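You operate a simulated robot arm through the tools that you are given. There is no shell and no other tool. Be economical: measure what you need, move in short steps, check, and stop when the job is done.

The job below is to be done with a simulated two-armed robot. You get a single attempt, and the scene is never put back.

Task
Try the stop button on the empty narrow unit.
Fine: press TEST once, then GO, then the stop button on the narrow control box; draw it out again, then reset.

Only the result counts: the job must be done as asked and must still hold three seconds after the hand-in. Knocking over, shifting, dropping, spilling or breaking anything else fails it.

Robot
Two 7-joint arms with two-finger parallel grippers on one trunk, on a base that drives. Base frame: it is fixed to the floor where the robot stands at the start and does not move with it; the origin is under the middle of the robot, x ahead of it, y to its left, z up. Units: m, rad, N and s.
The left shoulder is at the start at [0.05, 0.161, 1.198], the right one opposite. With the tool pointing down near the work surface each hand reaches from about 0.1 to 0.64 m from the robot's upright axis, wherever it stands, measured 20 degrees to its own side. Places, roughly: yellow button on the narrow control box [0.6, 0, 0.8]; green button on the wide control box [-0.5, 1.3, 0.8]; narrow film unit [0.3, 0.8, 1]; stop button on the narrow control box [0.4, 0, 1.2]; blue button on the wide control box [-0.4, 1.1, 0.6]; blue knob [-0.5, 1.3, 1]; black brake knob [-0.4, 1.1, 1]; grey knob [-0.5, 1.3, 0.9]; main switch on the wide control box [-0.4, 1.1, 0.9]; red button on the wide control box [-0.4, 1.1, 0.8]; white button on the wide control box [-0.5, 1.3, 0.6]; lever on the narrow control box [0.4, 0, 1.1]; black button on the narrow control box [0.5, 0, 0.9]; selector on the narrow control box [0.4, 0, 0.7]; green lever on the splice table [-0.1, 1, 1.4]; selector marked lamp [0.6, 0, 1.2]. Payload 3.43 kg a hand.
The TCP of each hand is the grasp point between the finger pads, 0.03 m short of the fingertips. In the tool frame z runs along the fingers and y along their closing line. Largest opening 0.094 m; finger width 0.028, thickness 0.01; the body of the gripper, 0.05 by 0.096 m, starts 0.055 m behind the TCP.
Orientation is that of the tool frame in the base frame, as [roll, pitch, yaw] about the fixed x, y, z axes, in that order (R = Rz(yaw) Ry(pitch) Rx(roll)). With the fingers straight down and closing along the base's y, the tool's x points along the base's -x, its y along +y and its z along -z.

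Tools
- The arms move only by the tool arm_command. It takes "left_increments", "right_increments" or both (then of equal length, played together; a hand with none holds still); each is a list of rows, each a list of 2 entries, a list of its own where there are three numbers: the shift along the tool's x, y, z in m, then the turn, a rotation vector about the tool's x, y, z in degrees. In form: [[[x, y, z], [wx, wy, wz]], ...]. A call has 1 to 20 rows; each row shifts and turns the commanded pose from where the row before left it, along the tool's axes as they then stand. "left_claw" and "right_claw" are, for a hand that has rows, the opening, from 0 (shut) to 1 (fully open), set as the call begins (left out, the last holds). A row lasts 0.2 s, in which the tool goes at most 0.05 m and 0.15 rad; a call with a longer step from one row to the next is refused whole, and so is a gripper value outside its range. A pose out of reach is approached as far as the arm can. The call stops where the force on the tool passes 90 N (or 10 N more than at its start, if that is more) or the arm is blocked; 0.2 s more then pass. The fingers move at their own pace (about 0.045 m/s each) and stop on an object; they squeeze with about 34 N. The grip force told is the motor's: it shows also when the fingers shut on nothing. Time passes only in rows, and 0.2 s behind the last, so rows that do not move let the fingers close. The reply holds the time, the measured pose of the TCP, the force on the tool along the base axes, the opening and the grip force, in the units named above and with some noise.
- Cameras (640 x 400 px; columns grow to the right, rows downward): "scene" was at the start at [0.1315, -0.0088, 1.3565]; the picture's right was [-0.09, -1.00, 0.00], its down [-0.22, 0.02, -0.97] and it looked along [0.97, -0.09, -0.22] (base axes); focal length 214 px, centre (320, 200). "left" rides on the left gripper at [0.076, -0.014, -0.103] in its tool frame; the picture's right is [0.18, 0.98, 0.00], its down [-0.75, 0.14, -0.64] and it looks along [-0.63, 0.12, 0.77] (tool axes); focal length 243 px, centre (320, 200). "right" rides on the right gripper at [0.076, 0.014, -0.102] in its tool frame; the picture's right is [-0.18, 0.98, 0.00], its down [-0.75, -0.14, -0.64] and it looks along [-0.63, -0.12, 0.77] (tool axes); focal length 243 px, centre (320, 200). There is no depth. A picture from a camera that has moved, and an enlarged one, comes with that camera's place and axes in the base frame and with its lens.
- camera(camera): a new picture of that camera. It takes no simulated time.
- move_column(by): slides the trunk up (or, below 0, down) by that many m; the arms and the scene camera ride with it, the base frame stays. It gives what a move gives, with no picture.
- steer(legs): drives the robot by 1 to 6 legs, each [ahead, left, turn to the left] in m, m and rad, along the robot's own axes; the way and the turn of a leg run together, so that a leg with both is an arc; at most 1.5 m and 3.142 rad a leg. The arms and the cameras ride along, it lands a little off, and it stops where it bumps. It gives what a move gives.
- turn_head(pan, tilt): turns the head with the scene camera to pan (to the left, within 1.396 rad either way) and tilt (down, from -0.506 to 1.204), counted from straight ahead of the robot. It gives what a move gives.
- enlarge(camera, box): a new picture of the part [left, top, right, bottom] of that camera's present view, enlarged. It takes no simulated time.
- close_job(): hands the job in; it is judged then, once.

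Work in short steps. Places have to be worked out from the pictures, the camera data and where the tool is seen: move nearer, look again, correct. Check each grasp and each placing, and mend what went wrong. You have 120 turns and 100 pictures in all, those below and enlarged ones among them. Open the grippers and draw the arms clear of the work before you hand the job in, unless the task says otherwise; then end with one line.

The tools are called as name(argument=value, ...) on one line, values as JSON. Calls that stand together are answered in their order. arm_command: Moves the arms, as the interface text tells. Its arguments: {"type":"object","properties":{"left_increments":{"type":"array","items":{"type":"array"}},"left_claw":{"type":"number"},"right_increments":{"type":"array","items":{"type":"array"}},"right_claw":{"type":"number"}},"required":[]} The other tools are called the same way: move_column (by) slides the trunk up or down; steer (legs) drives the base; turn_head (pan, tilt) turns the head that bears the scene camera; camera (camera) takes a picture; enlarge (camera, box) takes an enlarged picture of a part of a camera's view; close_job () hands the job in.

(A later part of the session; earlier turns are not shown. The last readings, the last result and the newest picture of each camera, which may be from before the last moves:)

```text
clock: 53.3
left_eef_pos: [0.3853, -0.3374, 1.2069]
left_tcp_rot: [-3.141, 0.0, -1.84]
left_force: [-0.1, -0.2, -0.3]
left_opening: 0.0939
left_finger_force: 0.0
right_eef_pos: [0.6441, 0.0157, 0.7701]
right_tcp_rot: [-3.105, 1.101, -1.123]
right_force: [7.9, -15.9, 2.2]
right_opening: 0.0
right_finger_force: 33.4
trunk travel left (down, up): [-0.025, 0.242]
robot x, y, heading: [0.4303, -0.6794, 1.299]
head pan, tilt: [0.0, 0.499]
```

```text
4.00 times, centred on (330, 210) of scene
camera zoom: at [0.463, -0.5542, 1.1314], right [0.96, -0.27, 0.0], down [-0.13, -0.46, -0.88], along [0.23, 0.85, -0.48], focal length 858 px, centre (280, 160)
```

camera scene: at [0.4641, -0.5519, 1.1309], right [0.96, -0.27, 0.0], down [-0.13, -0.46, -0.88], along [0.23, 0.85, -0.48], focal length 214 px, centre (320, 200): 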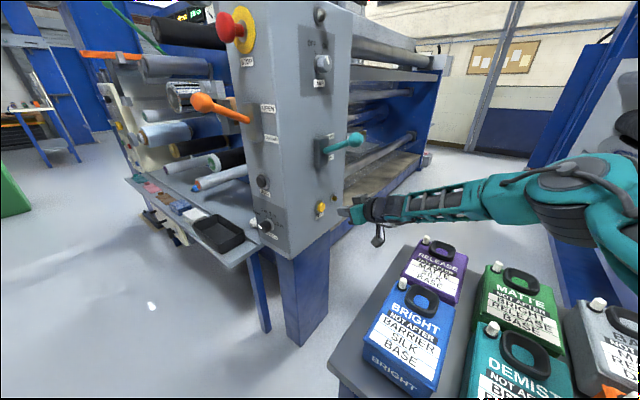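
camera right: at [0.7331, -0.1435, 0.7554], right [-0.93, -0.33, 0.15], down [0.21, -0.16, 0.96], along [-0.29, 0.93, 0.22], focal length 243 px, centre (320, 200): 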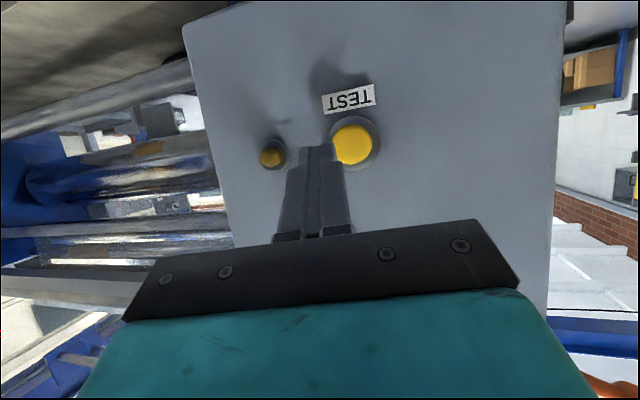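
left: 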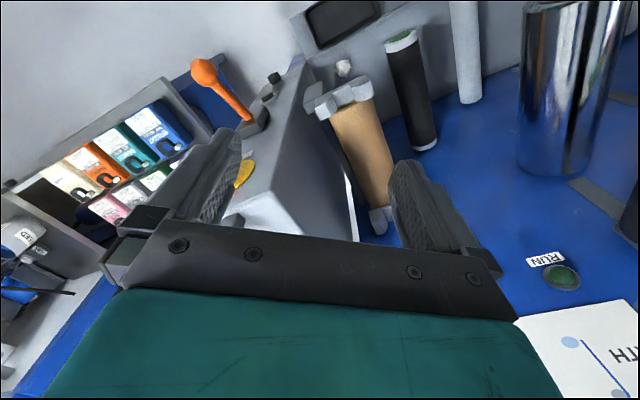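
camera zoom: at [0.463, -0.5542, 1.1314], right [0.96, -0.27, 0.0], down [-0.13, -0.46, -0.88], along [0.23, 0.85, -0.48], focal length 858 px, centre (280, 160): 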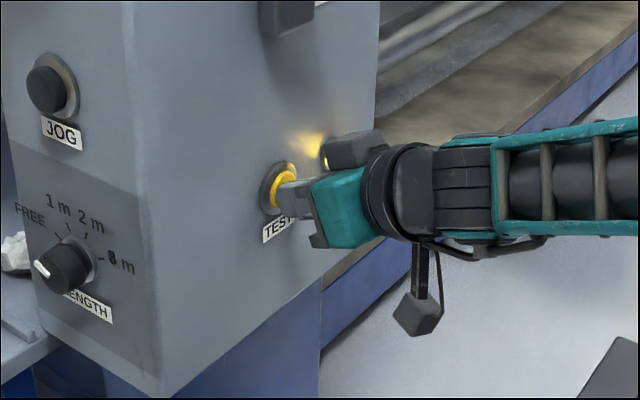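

The lamp beside TEST lit. I draw back along the normal and check that the lamp stays lit.

arm_command(right_increments=[[[0.011, -0.007, -0.022], [0, 0, 0]], [[0.011, -0.007, -0.022], [0, 0, 0]], [[0.011, -0.007, -0.022], [0, 0, 0]]])

camera(camera="right")

```text
clock: 54.1
left_eef_pos: [0.384, -0.3351, 1.2071]
left_tcp_rot: [-3.141, 0.002, -1.84]
left_force: [0.3, -0.2, -0.7]
left_opening: 0.0939
left_finger_force: 0.1
right_eef_pos: [0.6917, -0.0415, 0.7701]
right_tcp_rot: [-3.109, 1.102, -1.119]
right_force: [-0.7, 0.6, -0.2]
right_opening: 0.0002
right_finger_force: 32.8
trunk travel left (down, up): [-0.025, 0.242]
robot x, y, heading: [0.4276, -0.681, 1.298]
head pan, tilt: [0.0, 0.499]
```

```text
64 pictures are left
camera right: at [0.7304, -0.1618, 0.7495], right [-0.93, -0.33, 0.15], down [0.21, -0.16, 0.96], along [-0.29, 0.93, 0.22], focal length 243 px, centre (320, 200)
```

right: 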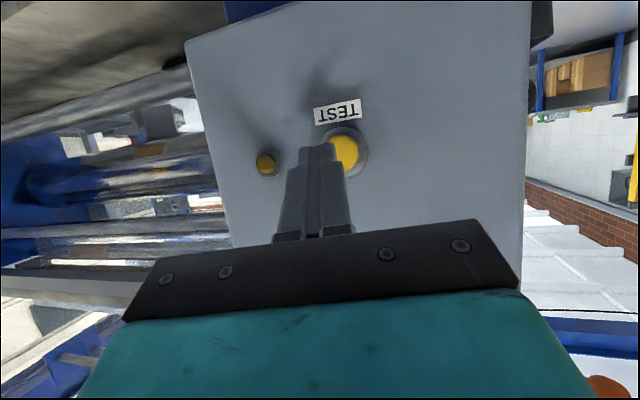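

The lamp lit only while pressed; TEST is done. I draw the right hand back out and up the way it came.

arm_command(right_increments=[[[-0.0143, -0.0014, -0.0433], [0, 0, 0]], [[-0.0143, -0.0014, -0.0433], [0, 0, 0]], [[-0.0143, -0.0014, -0.0433], [0, 0, 0]], [[0, 0, 0], [7.14, 0, 3.6]], [[0, 0, 0], [7.14, 0, 3.6]], [[-0.0228, 0.014, -0.0303], [0, 0, 0]], [[-0.0228, 0.014, -0.0303], [0, 0, 0]], [[-0.0228, 0.014, -0.0303], [0, 0, 0]], [[-0.0228, 0.014, -0.0303], [0, 0, 0]], [[-0.0228, 0.014, -0.0303], [0, 0, 0]], [[-0.0228, 0.014, -0.0303], [0, 0, 0]]])

```text
clock: 56.5
left_eef_pos: [0.3843, -0.3358, 1.2072]
left_tcp_rot: [-3.141, 0.003, -1.841]
left_force: [-0.5, 0.2, 0.0]
left_opening: 0.094
left_finger_force: 0.0
right_eef_pos: [0.6605, -0.2386, 1.0703]
right_tcp_rot: [-3.107, 1.104, -1.4]
right_force: [1.3, -0.5, -0.6]
right_opening: 0.0
right_finger_force: 33.2
trunk travel left (down, up): [-0.025, 0.242]
robot x, y, heading: [0.4308, -0.6802, 1.301]
head pan, tilt: [0.0, 0.499]
```

I turn the hand to face forward, tuck it in, and drive back round to in front of the machine, keeping clear of the box and the fence.

arm_command(right_increments=[[[0, 0, -0.03], [7.14, 0, 3.6]], [[0, 0, -0.03], [7.14, 0, 3.6]], [[0, 0, -0.03], [7.14, 0, 3.6]]])

steer(legs=[[-0.2, 0, 0], [0, 0.5, 0], [0, 0, -0.58], [0.2, 0.42, 0]])

turn_head(pan=0.9, tilt=0.4)

camera(camera="scene")

```text
clock: 57.3
left_eef_pos: [0.383, -0.3346, 1.2057]
left_tcp_rot: [-3.14, 0.002, -1.843]
left_force: [-0.1, 0.6, -0.1]
left_opening: 0.0942
left_finger_force: 0.1
right_eef_pos: [0.6605, -0.3193, 1.1113]
right_tcp_rot: [-3.111, 1.113, -1.827]
right_force: [-0.6, 0.3, -0.2]
right_opening: 0.0001
right_finger_force: 32.9
trunk travel left (down, up): [-0.025, 0.242]
robot x, y, heading: [0.4285, -0.6793, 1.302]
head pan, tilt: [0.0, 0.499]
```

```text
clock: 65.4
left_eef_pos: [-0.0932, 0.0204, 1.2062]
left_tcp_rot: [-3.14, 0.003, -2.425]
left_force: [0.7, 0.7, -0.4]
left_opening: 0.0939
left_finger_force: 0.0
right_eef_pos: [0.1482, -0.119, 1.1113]
right_tcp_rot: [-3.111, 1.112, -2.406]
right_force: [-0.3, 0.1, -0.2]
right_opening: 0.0003
right_finger_force: 33.6
trunk travel left (down, up): [-0.025, 0.242]
robot x, y, heading: [-0.2442, -0.2917, 0.722]
head pan, tilt: [0.0, 0.499]
```

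```text
clock: 66.6
left_eef_pos: [-0.0919, 0.0197, 1.2072]
left_tcp_rot: [3.141, 0.001, -2.425]
left_force: [-0.4, -0.8, -0.2]
left_opening: 0.0941
left_finger_force: 0.0
right_eef_pos: [0.1482, -0.1187, 1.1113]
right_tcp_rot: [-3.113, 1.112, -2.406]
right_force: [0.8, -0.2, -0.3]
right_opening: 0.0
right_finger_force: 32.8
trunk travel left (down, up): [-0.025, 0.242]
robot x, y, heading: [-0.2472, -0.2935, 0.715]
head pan, tilt: [0.901, 0.4]
```

```text
63 pictures are left
camera scene: at [-0.2196, -0.172, 1.1403], right [1.0, 0.05, 0.0], down [0.02, -0.39, -0.92], along [-0.04, 0.92, -0.39], focal length 214 px, centre (320, 200)
```

scene: 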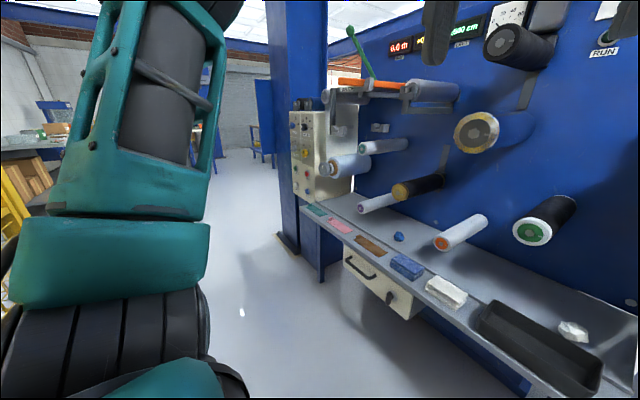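

The way along is clear. I enlarge the wide panel to triangulate GO and RESET.

enlarge(camera="scene", box=[270, 100, 370, 220])

```text
3.33 times, centred on (320, 160) of scene
camera zoom: at [-0.2196, -0.172, 1.1403], right [1.0, 0.05, 0.0], down [0.02, -0.39, -0.92], along [-0.04, 0.92, -0.39], focal length 715 px, centre (320, 333)
```

zoom: 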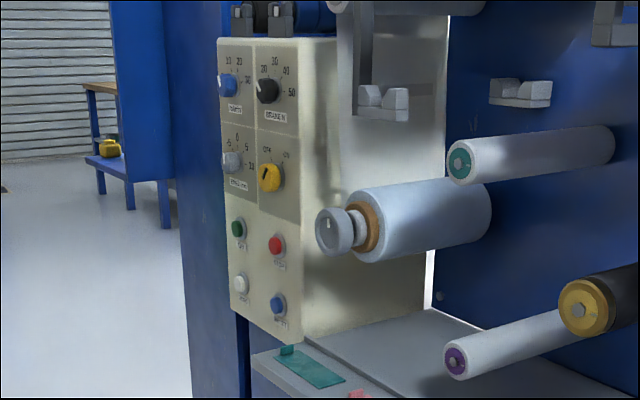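

GO ≈ [-0.461,1.31,0.747] and RESET ≈ [-0.365,1.187,0.62]. I drive left along the machine to stand in front of the wide box.

steer(legs=[[0, 1.38, 0]])

turn_head(pan=0, tilt=0.5)

camera(camera="scene")

```text
clock: 73.5
left_eef_pos: [-0.9927, 1.0556, 1.2066]
left_tcp_rot: [-3.141, 0.001, -2.426]
left_force: [0.2, -0.4, -0.3]
left_opening: 0.0942
left_finger_force: 0.0
right_eef_pos: [-0.7529, 0.9147, 1.1107]
right_tcp_rot: [-3.112, 1.112, -2.411]
right_force: [0.6, -0.1, -0.5]
right_opening: 0.0002
right_finger_force: 33.1
trunk travel left (down, up): [-0.025, 0.242]
robot x, y, heading: [-1.1463, 0.7482, 0.716]
head pan, tilt: [0.901, 0.4]
```

```text
clock: 74.7
left_eef_pos: [-0.9933, 1.0566, 1.2074]
left_tcp_rot: [3.141, 0.002, -2.427]
left_force: [-0.2, -0.4, -0.3]
left_opening: 0.0942
left_finger_force: 0.1
right_eef_pos: [-0.7519, 0.9149, 1.1121]
right_tcp_rot: [-3.113, 1.112, -2.411]
right_force: [-0.5, -0.4, -0.2]
right_opening: 0.0
right_finger_force: 32.9
trunk travel left (down, up): [-0.025, 0.242]
robot x, y, heading: [-1.1456, 0.7461, 0.711]
head pan, tilt: [0.0, 0.499]
```

```text
61 pictures are left
camera scene: at [-1.0475, 0.8313, 1.1312], right [0.66, -0.76, 0.0], down [-0.36, -0.31, -0.88], along [0.66, 0.58, -0.48], focal length 214 px, centre (320, 200)
```

scene: 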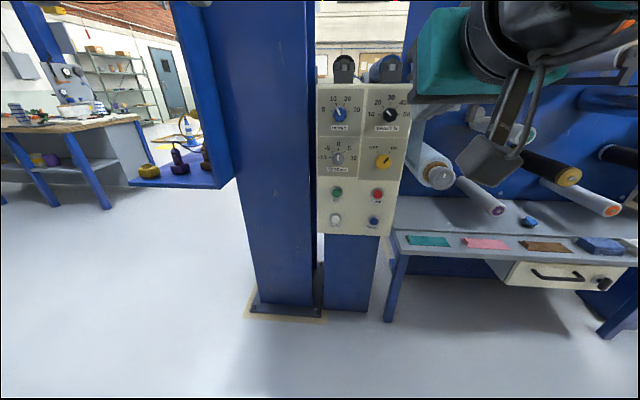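

Panel seen head-on: GO (green) ≈ [-0.454,1.27,0.762], RESET (blue) ≈ [-0.36,1.142,0.64]. I drive 0.22 m nearer.

steer(legs=[[0.22, 0, 0]])

camera(camera="scene")

camera(camera="right")

```text
clock: 76.4
left_eef_pos: [-0.824, 1.2014, 1.2072]
left_tcp_rot: [-3.141, 0.001, -2.426]
left_force: [0.8, -0.1, -0.1]
left_opening: 0.0938
left_finger_force: 0.1
right_eef_pos: [-0.585, 1.0609, 1.1105]
right_tcp_rot: [-3.112, 1.111, -2.408]
right_force: [0.6, 0.2, -0.2]
right_opening: 0.0
right_finger_force: 32.6
trunk travel left (down, up): [-0.025, 0.242]
robot x, y, heading: [-0.9767, 0.8909, 0.715]
head pan, tilt: [0.0, 0.499]
```

```text
60 pictures are left
camera scene: at [-0.8802, 0.9762, 1.1311], right [0.66, -0.76, 0.0], down [-0.36, -0.31, -0.88], along [0.66, 0.57, -0.48], focal length 214 px, centre (320, 200)
```

scene: 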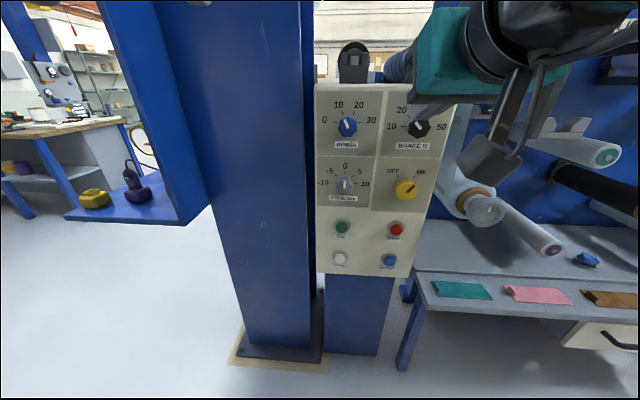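

```text
59 pictures are left
camera right: at [-0.6891, 0.9899, 1.0879], right [-0.58, 0.8, 0.15], down [-0.1, -0.25, 0.96], along [0.81, 0.54, 0.23], focal length 243 px, centre (320, 200)
```

right: 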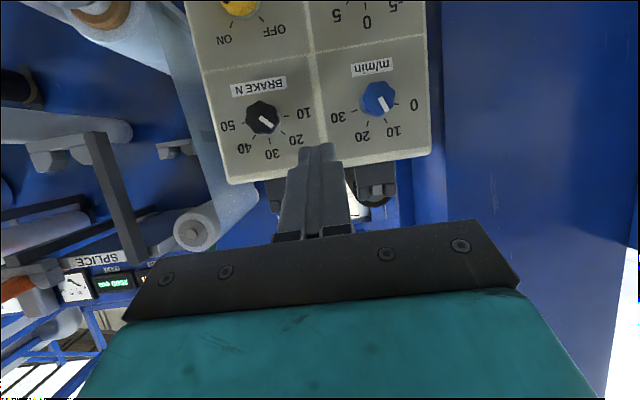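

I confirm the labels and bring the right hand to a standoff before GO.

enlarge(camera="scene", box=[310, 200, 430, 280])

arm_command(right_increments=[[[0.0263, 0.0078, 0.0357], [0, 0, 0]], [[0.0263, 0.0078, 0.0357], [0, 0, 0]], [[0.0263, 0.0078, 0.0357], [0, 0, 0]], [[0.0263, 0.0078, 0.0357], [0, 0, 0]], [[0.0263, 0.0078, 0.0357], [0, 0, 0]], [[0.0263, 0.0078, 0.0357], [0, 0, 0]], [[0.0263, 0.0078, 0.0357], [0, 0, 0]]])

camera(camera="right")

```text
5.00 times, centred on (370, 240) of scene
camera zoom: at [-0.8802, 0.9762, 1.1311], right [0.66, -0.76, 0.0], down [-0.36, -0.31, -0.88], along [0.66, 0.57, -0.48], focal length 1072 px, centre (70, 0)
```

zoom: 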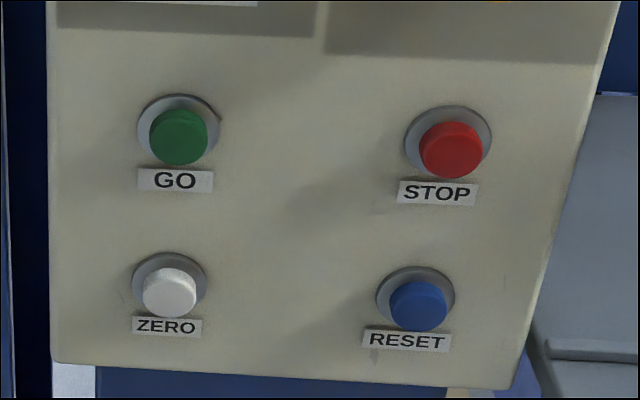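

```text
clock: 78.0
left_eef_pos: [-0.8245, 1.2018, 1.2071]
left_tcp_rot: [3.14, 0.002, -2.427]
left_force: [0.4, 0.7, -0.5]
left_opening: 0.0939
left_finger_force: 0.2
right_eef_pos: [-0.5096, 1.1908, 0.8345]
right_tcp_rot: [-3.111, 1.11, -2.409]
right_force: [-0.5, -0.4, 0.7]
right_opening: 0.0
right_finger_force: 32.8
trunk travel left (down, up): [-0.025, 0.242]
robot x, y, heading: [-0.9773, 0.8879, 0.716]
head pan, tilt: [0.0, 0.499]
```

```text
57 pictures are left
camera right: at [-0.6137, 1.1195, 0.8101], right [-0.58, 0.8, 0.15], down [-0.1, -0.25, 0.96], along [0.81, 0.54, 0.23], focal length 243 px, centre (320, 200)
```

right: 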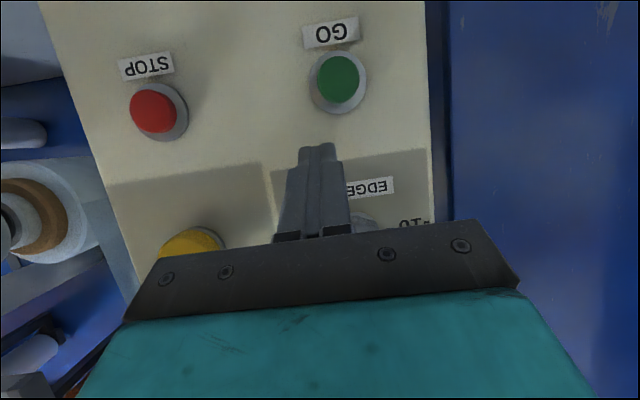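

GO is confirmed, at about [-0.453,1.264,0.761]. I close to about 1 cm.

arm_command(right_increments=[[[0.0103, 0.0055, 0.0245], [0, 0, 0]], [[0.0103, 0.0055, 0.0245], [0, 0, 0]], [[0.0103, 0.0055, 0.0245], [0, 0, 0]]])

enlarge(camera="right", box=[220, 60, 440, 260])

```text
clock: 78.8
left_eef_pos: [-0.8253, 1.1999, 1.2066]
left_tcp_rot: [3.141, 0.002, -2.428]
left_force: [0.3, -0.8, 0.2]
left_opening: 0.0938
left_finger_force: 0.1
right_eef_pos: [-0.4805, 1.2367, 0.7748]
right_tcp_rot: [-3.112, 1.112, -2.409]
right_force: [-3.8, -2.0, 2.0]
right_opening: 0.0
right_finger_force: 33.1
trunk travel left (down, up): [-0.025, 0.242]
robot x, y, heading: [-0.9804, 0.8918, 0.711]
head pan, tilt: [0.0, 0.499]
```

```text
2.00 times, centred on (330, 160) of right
camera zoom: at [-0.5852, 1.1655, 0.7513], right [-0.58, 0.8, 0.15], down [-0.1, -0.26, 0.96], along [0.81, 0.54, 0.23], focal length 485 px, centre (300, 280)
```

zoom: 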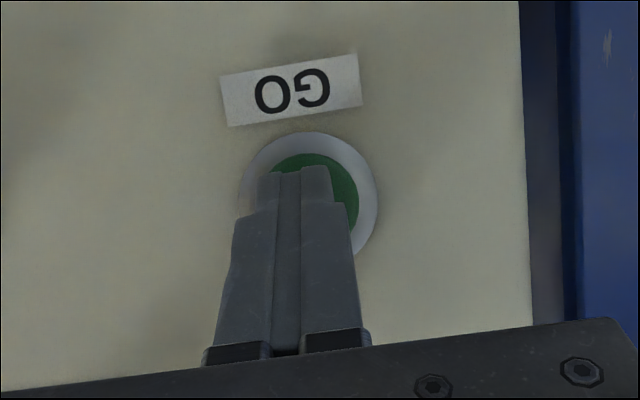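

Already touching with 4 N; I press along the normal, watching force and display.

arm_command(right_increments=[[[-0.0014, 0, 0.0027], [0, 0, 0]], [[-0.0014, 0, 0.0027], [0, 0, 0]], [[-0.0014, 0, 0.0027], [0, 0, 0]]])

enlarge(camera="right", box=[220, 60, 440, 260])

```text
clock: 79.6
left_eef_pos: [-0.8279, 1.1952, 1.21]
left_tcp_rot: [3.141, 0.007, -2.428]
left_force: [0.6, 0.2, -0.2]
left_opening: 0.0938
left_finger_force: 0.1
right_eef_pos: [-0.4781, 1.2392, 0.7749]
right_tcp_rot: [-3.113, 1.108, -2.409]
right_force: [-30.3, -42.9, 7.3]
right_opening: 0.0001
right_finger_force: 32.9
trunk travel left (down, up): [-0.025, 0.242]
robot x, y, heading: [-0.9798, 0.8899, 0.713]
head pan, tilt: [0.0, 0.499]
```

```text
2.00 times, centred on (330, 160) of right
camera zoom: at [-0.5825, 1.1679, 0.7515], right [-0.58, 0.8, 0.15], down [-0.1, -0.25, 0.96], along [0.81, 0.54, 0.22], focal length 485 px, centre (300, 280)
```

zoom: 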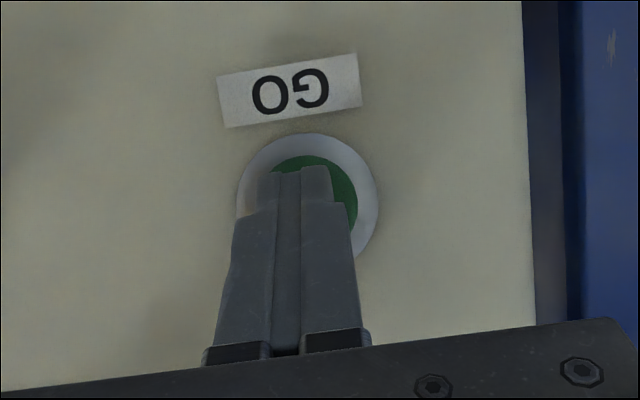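

52 N means bottomed out. I back off and look at the RUN lamp.

arm_command(right_increments=[[[0.013, 0, -0.027], [0, 0, 0]], [[0.013, 0, -0.027], [0, 0, 0]]])

camera(camera="right")

turn_head(pan=-0.7, tilt=0.1)

camera(camera="scene")

```text
clock: 80.2
left_eef_pos: [-0.8246, 1.2016, 1.2073]
left_tcp_rot: [3.141, 0.001, -2.427]
left_force: [0.5, -1.2, 0.2]
left_opening: 0.0939
left_finger_force: 0.0
right_eef_pos: [-0.5197, 1.2055, 0.7757]
right_tcp_rot: [-3.11, 1.114, -2.409]
right_force: [-0.2, -0.3, -1.0]
right_opening: 0.0
right_finger_force: 32.5
trunk travel left (down, up): [-0.025, 0.242]
robot x, y, heading: [-0.9809, 0.8906, 0.71]
head pan, tilt: [0.0, 0.499]
```

```text
54 pictures are left
camera right: at [-0.6233, 1.1346, 0.7521], right [-0.58, 0.8, 0.15], down [-0.1, -0.26, 0.96], along [0.81, 0.54, 0.23], focal length 243 px, centre (320, 200)
```

right: 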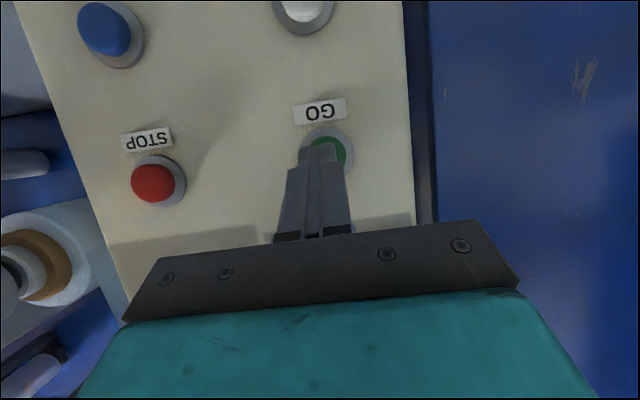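

```text
clock: 81.2
left_eef_pos: [-0.8255, 1.2, 1.206]
left_tcp_rot: [3.14, 0.001, -2.427]
left_force: [-0.1, 0.2, 0.3]
left_opening: 0.0939
left_finger_force: 0.1
right_eef_pos: [-0.5196, 1.2049, 0.7743]
right_tcp_rot: [-3.111, 1.113, -2.41]
right_force: [0.2, 0.1, -1.3]
right_opening: 0.0
right_finger_force: 33.5
trunk travel left (down, up): [-0.025, 0.242]
robot x, y, heading: [-0.9791, 0.8899, 0.711]
head pan, tilt: [-0.7, 0.099]
```

```text
53 pictures are left
camera scene: at [-0.8571, 0.9179, 1.1682], right [0.02, -1.0, 0.0], down [-0.1, 0.0, -0.99], along [0.99, 0.02, -0.1], focal length 214 px, centre (320, 200)
```

scene: 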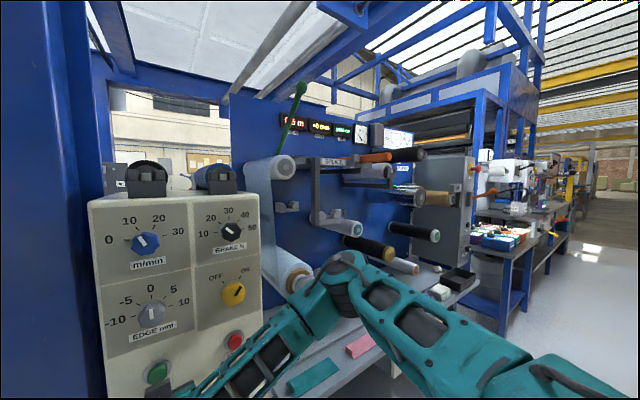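

I enlarge the area of displays and lamps to check whether the unit runs.

enlarge(camera="scene", box=[270, 100, 430, 200])

enlarge(camera="scene", box=[90, 190, 270, 400])

```text
4.00 times, centred on (350, 150) of scene
camera zoom: at [-0.8571, 0.9179, 1.1682], right [0.02, -1.0, 0.0], down [-0.1, 0.0, -0.99], along [0.99, 0.02, -0.1], focal length 858 px, centre (200, 400)
```

zoom: 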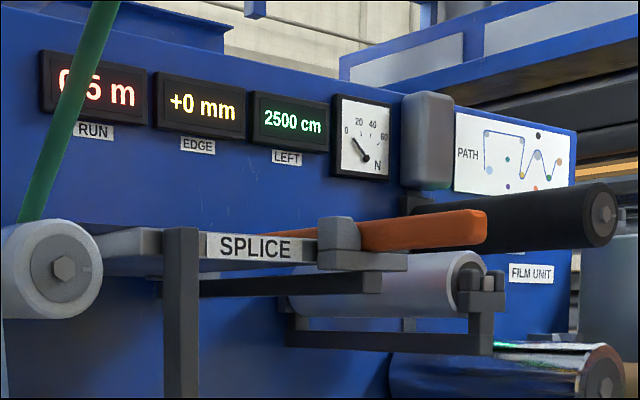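

```text
1.90 times, centred on (180, 295) of scene
camera zoom: at [-0.8571, 0.9179, 1.1682], right [0.02, -1.0, 0.0], down [-0.1, 0.0, -0.99], along [0.99, 0.02, -0.1], focal length 408 px, centre (587, 19)
```

zoom: 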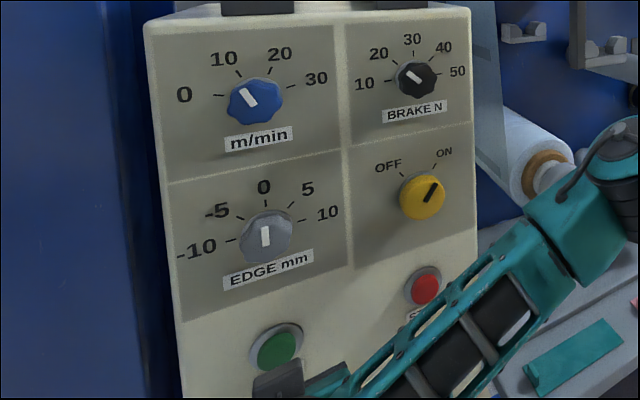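

RUN now reads 0.5 m (it was 0.0), so GO took and the unit runs. I draw the hand back and drive to the narrow box's STOP.

arm_command(right_increments=[[[-0.0263, -0.0078, -0.0357], [0, 0, 0]], [[-0.0263, -0.0078, -0.0357], [0, 0, 0]], [[-0.0263, -0.0078, -0.0357], [0, 0, 0]], [[-0.0263, -0.0078, -0.0357], [0, 0, 0]], [[-0.0263, -0.0078, -0.0357], [0, 0, 0]], [[-0.0263, -0.0078, -0.0357], [0, 0, 0]], [[-0.0263, -0.0078, -0.0357], [0, 0, 0]]])

steer(legs=[[-0.2, 0, 0], [0, -1.46, 0]])

move_column(by=0.15)

turn_head(pan=0, tilt=0.3)

camera(camera="scene")

camera(camera="right")

```text
clock: 82.8
left_eef_pos: [-0.825, 1.2015, 1.2076]
left_tcp_rot: [3.141, 0.002, -2.426]
left_force: [-1.6, 0.7, -0.1]
left_opening: 0.0938
left_finger_force: 0.0
right_eef_pos: [-0.5929, 1.0731, 1.0518]
right_tcp_rot: [-3.109, 1.112, -2.407]
right_force: [-0.1, -0.5, 0.1]
right_opening: 0.0
right_finger_force: 33.0
trunk travel left (down, up): [-0.025, 0.242]
robot x, y, heading: [-0.9788, 0.8902, 0.715]
head pan, tilt: [-0.7, 0.099]
```

```text
clock: 91.3
left_eef_pos: [-0.0186, -0.0243, 1.2058]
left_tcp_rot: [3.141, 0.003, -2.423]
left_force: [0.6, 0.2, 0.3]
left_opening: 0.0939
left_finger_force: 0.1
right_eef_pos: [0.2147, -0.1506, 1.0516]
right_tcp_rot: [-3.113, 1.113, -2.403]
right_force: [-0.8, -0.4, 0.4]
right_opening: 0.0
right_finger_force: 33.4
trunk travel left (down, up): [-0.025, 0.242]
robot x, y, heading: [-0.1706, -0.3389, 0.722]
head pan, tilt: [-0.7, 0.099]
```

```text
clock: 93.0
left_eef_pos: [-0.0185, -0.0244, 1.3559]
left_tcp_rot: [3.141, 0.004, -2.421]
left_force: [0.2, 0.8, -0.2]
left_opening: 0.0942
left_finger_force: 0.1
right_eef_pos: [0.2148, -0.1501, 1.202]
right_tcp_rot: [-3.112, 1.113, -2.404]
right_force: [0.5, 1.1, -0.7]
right_opening: 0.0
right_finger_force: 32.9
trunk travel left (down, up): [-0.175, 0.092]
robot x, y, heading: [-0.1702, -0.3356, 0.721]
head pan, tilt: [-0.7, 0.099]
```

```text
clock: 94.1
left_eef_pos: [-0.0182, -0.0252, 1.3564]
left_tcp_rot: [-3.141, 0.004, -2.422]
left_force: [-0.4, 0.3, -0.4]
left_opening: 0.0939
left_finger_force: 0.0
right_eef_pos: [0.2157, -0.1512, 1.201]
right_tcp_rot: [-3.112, 1.114, -2.401]
right_force: [-0.2, 0.1, 0.4]
right_opening: 0.0
right_finger_force: 33.1
trunk travel left (down, up): [-0.175, 0.092]
robot x, y, heading: [-0.1702, -0.3377, 0.72]
head pan, tilt: [0.0, 0.3]
```

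```text
50 pictures are left
camera scene: at [-0.0703, -0.2486, 1.2996], right [0.66, -0.75, 0.0], down [-0.22, -0.19, -0.96], along [0.72, 0.63, -0.3], focal length 214 px, centre (320, 200)
```

scene: 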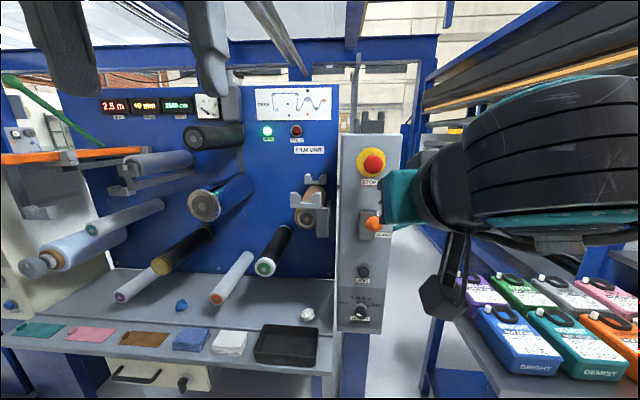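

```text
49 pictures are left
camera right: at [0.111, -0.2223, 1.1782], right [-0.58, 0.8, 0.15], down [-0.1, -0.25, 0.96], along [0.81, 0.54, 0.23], focal length 243 px, centre (320, 200)
```

right: 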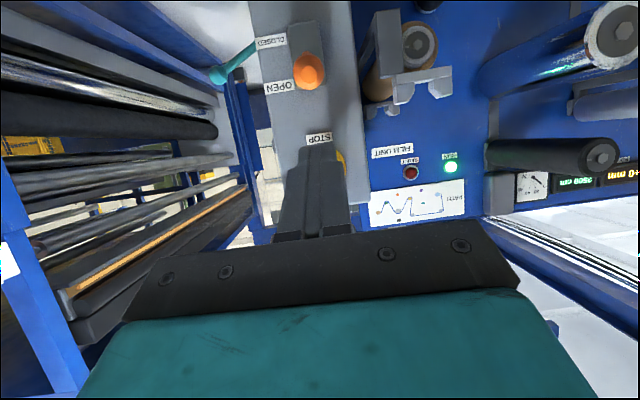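

The RUN lamp is lit and the run count advances. STOP's head is at [0.435,0.013,1.226], the orange knob below at [0.351,-0.041,1.107]; with the hand tilted down, its camera clears that. I go to a standoff.

arm_command(right_increments=[[[-0.023, -0.005, 0.0294], [0, 0, 0]], [[-0.023, -0.005, 0.0294], [0, 0, 0]], [[-0.023, -0.005, 0.0294], [0, 0, 0]], [[-0.023, -0.005, 0.0294], [0, 0, 0]]])

camera(camera="right")

camera(camera="scene")

```text
clock: 95.1
left_eef_pos: [-0.0178, -0.0248, 1.3567]
left_tcp_rot: [3.141, 0.002, -2.422]
left_force: [0.3, 0.2, -0.3]
left_opening: 0.094
left_finger_force: 0.1
right_eef_pos: [0.3394, -0.0686, 1.231]
right_tcp_rot: [-3.108, 1.113, -2.403]
right_force: [-1.3, -0.2, -0.2]
right_opening: 0.0004
right_finger_force: 33.3
trunk travel left (down, up): [-0.175, 0.092]
robot x, y, heading: [-0.1688, -0.3348, 0.717]
head pan, tilt: [0.0, 0.3]
```

```text
48 pictures are left
camera right: at [0.2359, -0.1405, 1.2081], right [-0.58, 0.8, 0.15], down [-0.1, -0.25, 0.96], along [0.81, 0.54, 0.23], focal length 243 px, centre (320, 200)
```

right: 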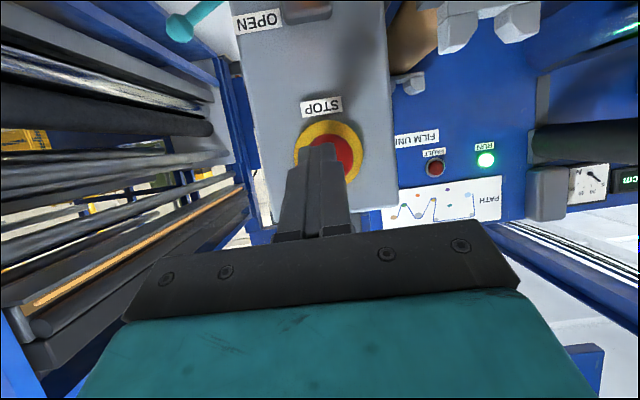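

```text
47 pictures are left
camera scene: at [-0.0701, -0.2483, 1.2995], right [0.66, -0.75, 0.0], down [-0.22, -0.2, -0.96], along [0.72, 0.63, -0.3], focal length 214 px, centre (320, 200)
```

scene: 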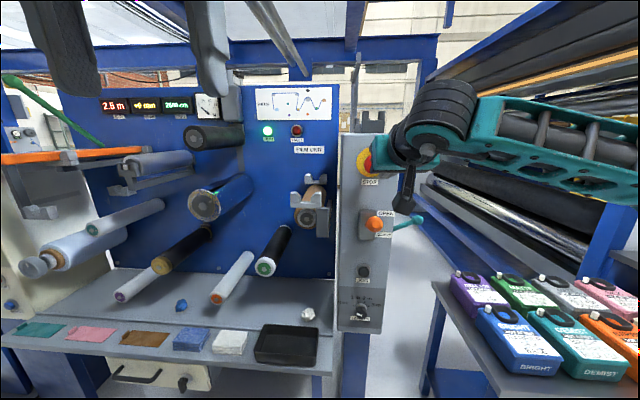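

Aligned. I close in and press STOP along its axis in small steps.

arm_command(right_increments=[[[-0.019, 0, 0.0315], [0, 0, 0]], [[-0.019, 0, 0.0315], [0, 0, 0]], [[-0.0022, 0, 0.0045], [0, 0, 0]], [[-0.0022, 0, 0.0045], [0, 0, 0]], [[-0.0022, 0, 0.0045], [0, 0, 0]]])

camera(camera="right")

```text
clock: 96.3
left_eef_pos: [-0.0182, -0.0245, 1.3571]
left_tcp_rot: [3.141, 0.003, -2.422]
left_force: [0.4, -0.4, -0.3]
left_opening: 0.0938
left_finger_force: 0.1
right_eef_pos: [0.4054, -0.0137, 1.2369]
right_tcp_rot: [-3.111, 1.112, -2.404]
right_force: [-3.1, -4.3, -2.7]
right_opening: 0.0
right_finger_force: 32.9
trunk travel left (down, up): [-0.175, 0.092]
robot x, y, heading: [-0.1719, -0.3364, 0.722]
head pan, tilt: [0.0, 0.3]
```

```text
46 pictures are left
camera right: at [0.3018, -0.0848, 1.2149], right [-0.58, 0.8, 0.15], down [-0.1, -0.25, 0.96], along [0.81, 0.54, 0.23], focal length 243 px, centre (320, 200)
```

right: 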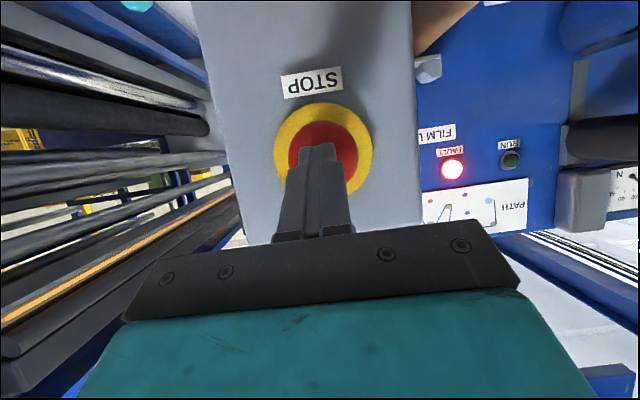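

RUN went out and FAULT is lit: STOP took. I back off 6 cm opening the fingers, and check that it latched.

arm_command(right_increments=[[[0.0132, 0, -0.027], [0, 0, 0]], [[0.0132, 0, -0.027], [0, 0, 0]], [[0, 0, 0], [0, 0, 0]], [[0, 0, 0], [0, 0, 0]], [[0, 0, 0], [0, 0, 0]], [[0, 0, 0], [0, 0, 0]]], right_claw=1)

camera(camera="right")

enlarge(camera="scene", box=[320, 110, 460, 210])

```text
clock: 97.7
left_eef_pos: [-0.0177, -0.024, 1.3567]
left_tcp_rot: [3.141, 0.002, -2.423]
left_force: [-0.5, 0.8, -0.3]
left_opening: 0.0943
left_finger_force: 0.0
right_eef_pos: [0.3582, -0.0522, 1.238]
right_tcp_rot: [-3.111, 1.113, -2.404]
right_force: [-0.6, -0.4, -0.8]
right_opening: 0.0941
right_finger_force: 0.0
trunk travel left (down, up): [-0.175, 0.092]
robot x, y, heading: [-0.1703, -0.3358, 0.72]
head pan, tilt: [0.0, 0.3]
```

```text
45 pictures are left
camera right: at [0.2543, -0.1241, 1.2151], right [-0.58, 0.8, 0.15], down [-0.1, -0.25, 0.96], along [0.81, 0.54, 0.23], focal length 243 px, centre (320, 200)
```

right: 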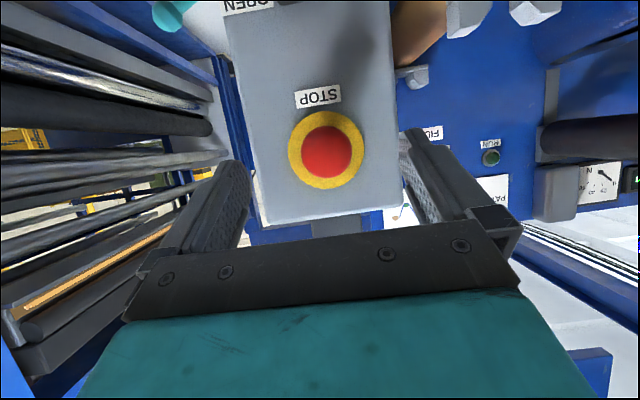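

```text
4.00 times, centred on (390, 160) of scene
camera zoom: at [-0.0704, -0.2485, 1.2996], right [0.66, -0.75, 0.0], down [-0.22, -0.2, -0.96], along [0.72, 0.63, -0.3], focal length 858 px, centre (40, 360)
```

zoom: 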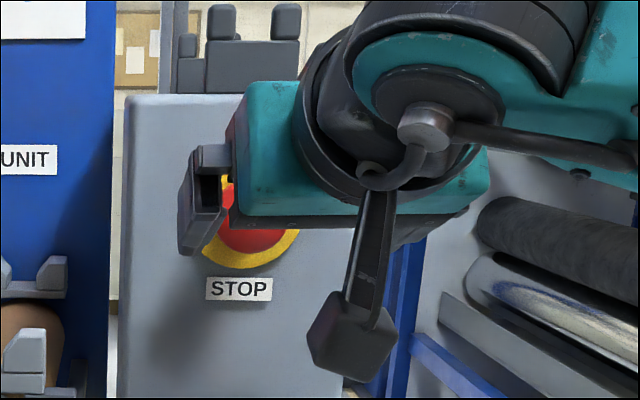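

STOP stays in. Its head in the tool frame is at about (-0.036, 0, 0.104) from the TCP; I bring the open fingers round it.

arm_command(right_increments=[[[-0.012, -0.0005, 0.0307], [0, 0, 0]], [[-0.012, -0.0005, 0.0307], [0, 0, 0]], [[-0.011, -0.0005, 0.027], [0, 0, 0]]])

camera(camera="right")

enlarge(camera="scene", box=[320, 110, 460, 210])

```text
clock: 98.5
left_eef_pos: [-0.0176, -0.0253, 1.3577]
left_tcp_rot: [-3.14, 0.002, -2.421]
left_force: [0.1, 0.1, -0.7]
left_opening: 0.0939
left_finger_force: 0.0
right_eef_pos: [0.4323, 0.0094, 1.2299]
right_tcp_rot: [-3.11, 1.112, -2.401]
right_force: [0.4, 0.3, -0.1]
right_opening: 0.094
right_finger_force: 0.0
trunk travel left (down, up): [-0.175, 0.092]
robot x, y, heading: [-0.1681, -0.334, 0.718]
head pan, tilt: [0.0, 0.3]
```

```text
43 pictures are left
camera right: at [0.3281, -0.0626, 1.2069], right [-0.58, 0.8, 0.15], down [-0.1, -0.25, 0.96], along [0.81, 0.54, 0.23], focal length 243 px, centre (320, 200)
```

right: 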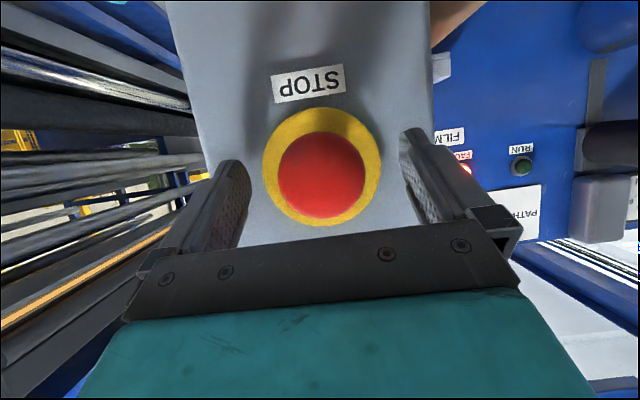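

```text
4.00 times, centred on (390, 160) of scene
camera zoom: at [-0.0702, -0.2481, 1.2995], right [0.66, -0.75, 0.0], down [-0.22, -0.2, -0.96], along [0.72, 0.63, -0.3], focal length 858 px, centre (40, 360)
```

zoom: 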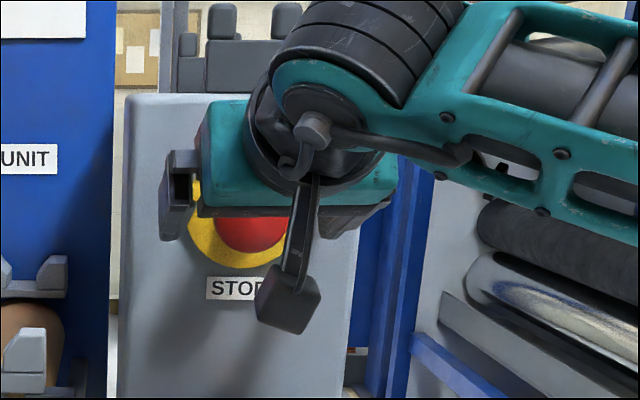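

The head is between the fingers, near the tips. I move 4 mm more in and close.

arm_command(right_increments=[[[-0.004, 0, 0.0036], [0, 0, 0]], [[0, 0, 0], [0, 0, 0]], [[0, 0, 0], [0, 0, 0]], [[0, 0, 0], [0, 0, 0]], [[0, 0, 0], [0, 0, 0]], [[0, 0, 0], [0, 0, 0]]], right_claw=0)

camera(camera="right")

```text
clock: 99.9
left_eef_pos: [-0.0177, -0.0245, 1.3567]
left_tcp_rot: [-3.14, 0.001, -2.422]
left_force: [-0.9, -0.2, -0.1]
left_opening: 0.0939
left_finger_force: 0.1
right_eef_pos: [0.4344, 0.0126, 1.2326]
right_tcp_rot: [-3.111, 1.111, -2.399]
right_force: [-5.6, 1.4, -0.1]
right_opening: 0.0508
right_finger_force: 44.7
trunk travel left (down, up): [-0.175, 0.092]
robot x, y, heading: [-0.167, -0.3365, 0.724]
head pan, tilt: [0.0, 0.3]
```

```text
41 pictures are left
camera right: at [0.3304, -0.0591, 1.2098], right [-0.58, 0.8, 0.15], down [-0.1, -0.26, 0.96], along [0.81, 0.55, 0.23], focal length 243 px, centre (320, 200)
```

right: 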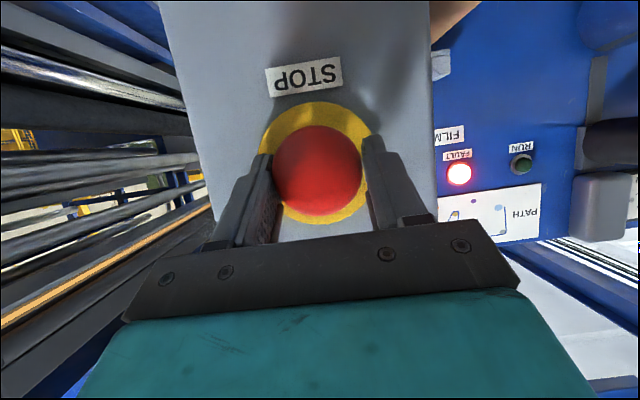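

The grip holds the 5 cm head (opening 0.051). I pull out along the axis in small steps.

arm_command(right_increments=[[[0.0018, 0, -0.0036], [0, 0, 0]], [[0.0018, 0, -0.0036], [0, 0, 0]], [[0.0018, 0, -0.0036], [0, 0, 0]], [[0.0018, 0, -0.0036], [0, 0, 0]]])

camera(camera="right")

```text
clock: 100.9
left_eef_pos: [-0.0188, -0.0224, 1.3574]
left_tcp_rot: [-3.14, 0.001, -2.42]
left_force: [0.1, -0.2, -0.9]
left_opening: 0.094
left_finger_force: 0.1
right_eef_pos: [0.4243, 0.0041, 1.2302]
right_tcp_rot: [-3.108, 1.111, -2.397]
right_force: [1.0, 13.0, 3.4]
right_opening: 0.0483
right_finger_force: 44.9
trunk travel left (down, up): [-0.175, 0.092]
robot x, y, heading: [-0.1703, -0.3362, 0.721]
head pan, tilt: [0.0, 0.3]
```

```text
40 pictures are left
camera right: at [0.3203, -0.0674, 1.2078], right [-0.58, 0.8, 0.15], down [-0.1, -0.25, 0.96], along [0.81, 0.55, 0.23], focal length 243 px, centre (320, 200)
```

right: 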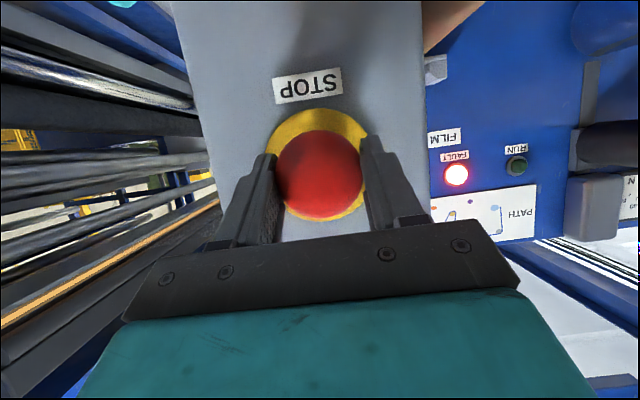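

The head seems to follow (same size in view while the disc shrinks). I pull a bit more.

arm_command(right_increments=[[[0.0018, 0, -0.0036], [0, 0, 0]], [[0.0018, 0, -0.0036], [0, 0, 0]]])

camera(camera="right")

```text
clock: 101.5
left_eef_pos: [-0.016, -0.0195, 1.3554]
left_tcp_rot: [-3.139, -0.003, -2.421]
left_force: [-1.3, 0.5, 0.8]
left_opening: 0.094
left_finger_force: 0.0
right_eef_pos: [0.4212, 0.0023, 1.2297]
right_tcp_rot: [-3.11, 1.111, -2.402]
right_force: [18.0, 32.4, 6.8]
right_opening: 0.0485
right_finger_force: 44.8
trunk travel left (down, up): [-0.175, 0.092]
robot x, y, heading: [-0.1717, -0.3352, 0.726]
head pan, tilt: [0.0, 0.3]
```

```text
39 pictures are left
camera right: at [0.3171, -0.0696, 1.2069], right [-0.58, 0.8, 0.15], down [-0.1, -0.25, 0.96], along [0.81, 0.54, 0.23], focal length 243 px, centre (320, 200)
```

right: 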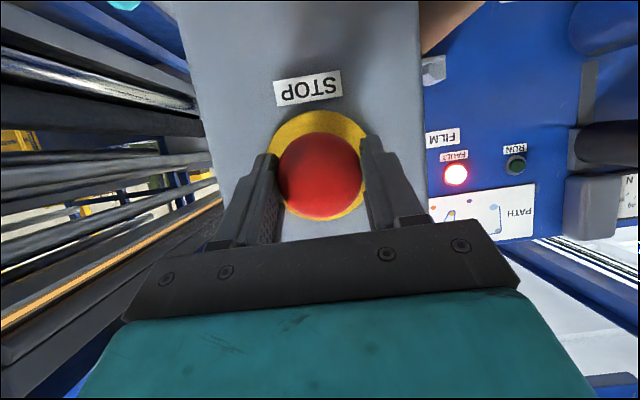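

Force rises to 37 N after about 1.5 cm of travel, so it should be fully out. I open the fingers and draw back to compare.

arm_command(right_increments=[[[0, 0, 0], [0, 0, 0]], [[0, 0, 0], [0, 0, 0]], [[0, 0, 0], [0, 0, 0]], [[0, 0, 0], [0, 0, 0]], [[0.01, 0, -0.025], [0, 0, 0]], [[0.01, 0, -0.025], [0, 0, 0]], [[0.007, 0, -0.02], [0, 0, 0]]], right_claw=1)

camera(camera="right")

```text
clock: 103.1
left_eef_pos: [-0.0182, -0.0251, 1.3583]
left_tcp_rot: [3.141, 0.001, -2.423]
left_force: [0.9, 0.6, -0.6]
left_opening: 0.094
left_finger_force: 0.2
right_eef_pos: [0.3605, -0.0523, 1.2395]
right_tcp_rot: [-3.114, 1.113, -2.405]
right_force: [0.5, 0.4, 0.5]
right_opening: 0.0938
right_finger_force: 0.0
trunk travel left (down, up): [-0.175, 0.092]
robot x, y, heading: [-0.1679, -0.3345, 0.72]
head pan, tilt: [0.0, 0.3]
```

```text
38 pictures are left
camera right: at [0.257, -0.1241, 1.2167], right [-0.58, 0.8, 0.15], down [-0.1, -0.26, 0.96], along [0.81, 0.54, 0.23], focal length 243 px, centre (320, 200)
```

right: 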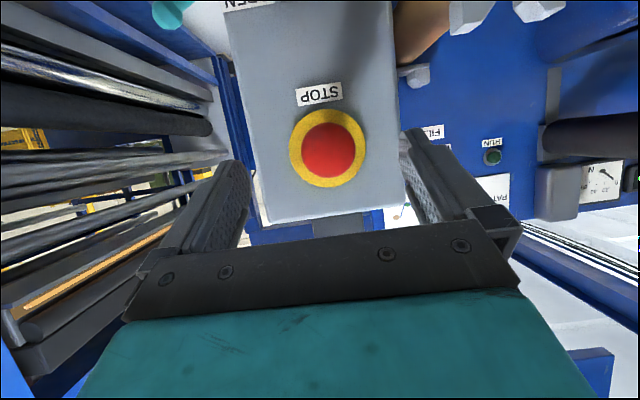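

The head's position is unclear from the front. I draw further back and aside and look with the scene camera, to compare with the picture before pressing.

arm_command(right_increments=[[[0.02, -0.01, -0.04], [0, 0, 0]], [[0.02, -0.01, -0.04], [0, 0, 0]], [[0.02, -0.01, -0.04], [0, 0, 0]]])

enlarge(camera="scene", box=[320, 110, 430, 200])

enlarge(camera="right", box=[240, 60, 440, 260])

```text
clock: 103.9
left_eef_pos: [-0.0175, -0.0257, 1.3566]
left_tcp_rot: [3.141, 0.003, -2.422]
left_force: [-0.5, -0.2, 0.3]
left_opening: 0.0943
left_finger_force: 0.0
right_eef_pos: [0.2784, -0.1651, 1.2394]
right_tcp_rot: [-3.111, 1.111, -2.403]
right_force: [-0.2, -1.1, -0.6]
right_opening: 0.0941
right_finger_force: 0.0
trunk travel left (down, up): [-0.175, 0.092]
robot x, y, heading: [-0.1655, -0.3366, 0.719]
head pan, tilt: [0.0, 0.3]
```

```text
4.44 times, centred on (375, 155) of scene
camera zoom: at [-0.0706, -0.2491, 1.2997], right [0.66, -0.75, 0.0], down [-0.22, -0.19, -0.96], along [0.72, 0.63, -0.29], focal length 953 px, centre (76, 400)
```

zoom: 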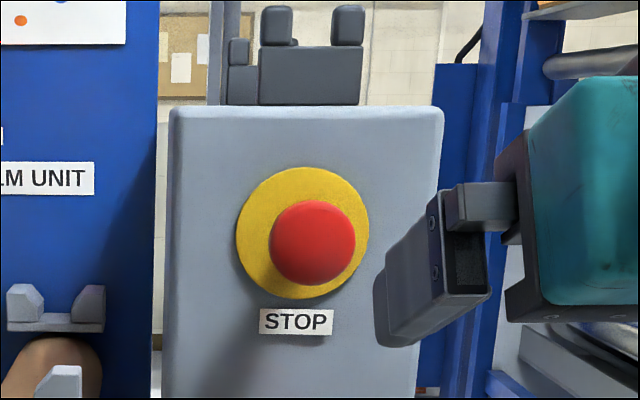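

```text
2.00 times, centred on (340, 160) of right
camera zoom: at [0.1761, -0.2367, 1.2166], right [-0.58, 0.8, 0.15], down [-0.1, -0.26, 0.96], along [0.81, 0.54, 0.23], focal length 485 px, centre (280, 280)
```

zoom: 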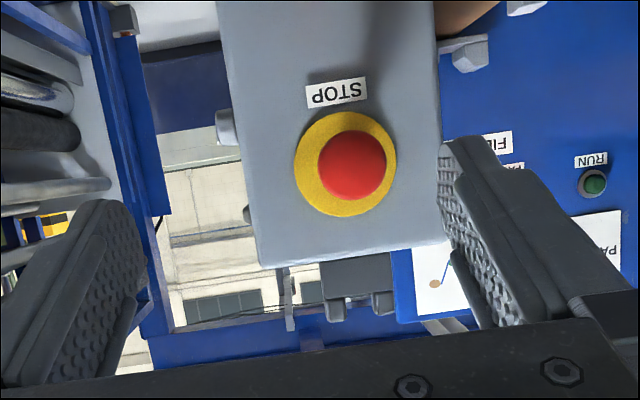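

The comparison is ambiguous. I drive a little to the right to view the head obliquely.

steer(legs=[[-0.05, -0.3, 0]])

turn_head(pan=0.5, tilt=0.2)

camera(camera="scene")

```text
clock: 106.0
left_eef_pos: [0.1447, -0.2853, 1.3574]
left_tcp_rot: [3.141, 0.002, -2.422]
left_force: [0.0, -0.4, 0.2]
left_opening: 0.0938
left_finger_force: 0.1
right_eef_pos: [0.4415, -0.4247, 1.2396]
right_tcp_rot: [-3.112, 1.111, -2.405]
right_force: [1.0, 0.3, 0.7]
right_opening: 0.094
right_finger_force: 0.1
trunk travel left (down, up): [-0.175, 0.092]
robot x, y, heading: [-0.0065, -0.5957, 0.722]
head pan, tilt: [0.0, 0.3]
```

```text
clock: 106.9
left_eef_pos: [0.1436, -0.2845, 1.3574]
left_tcp_rot: [3.142, 0.002, -2.421]
left_force: [-0.3, 0.7, 0.1]
left_opening: 0.0941
left_finger_force: 0.1
right_eef_pos: [0.4423, -0.4234, 1.2395]
right_tcp_rot: [-3.111, 1.111, -2.402]
right_force: [-0.2, 0.4, 0.6]
right_opening: 0.0941
right_finger_force: 0.0
trunk travel left (down, up): [-0.175, 0.092]
robot x, y, heading: [-0.0044, -0.5925, 0.72]
head pan, tilt: [0.499, 0.201]
```

```text
35 pictures are left
camera scene: at [0.0535, -0.4827, 1.3089], right [0.94, -0.34, 0.0], down [-0.07, -0.19, -0.98], along [0.34, 0.92, -0.2], focal length 214 px, centre (320, 200)
```

scene: 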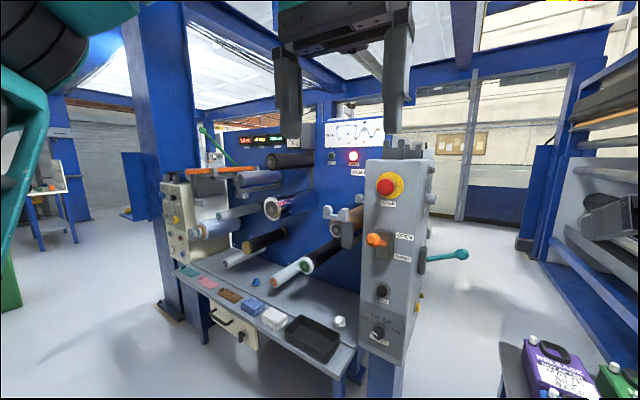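

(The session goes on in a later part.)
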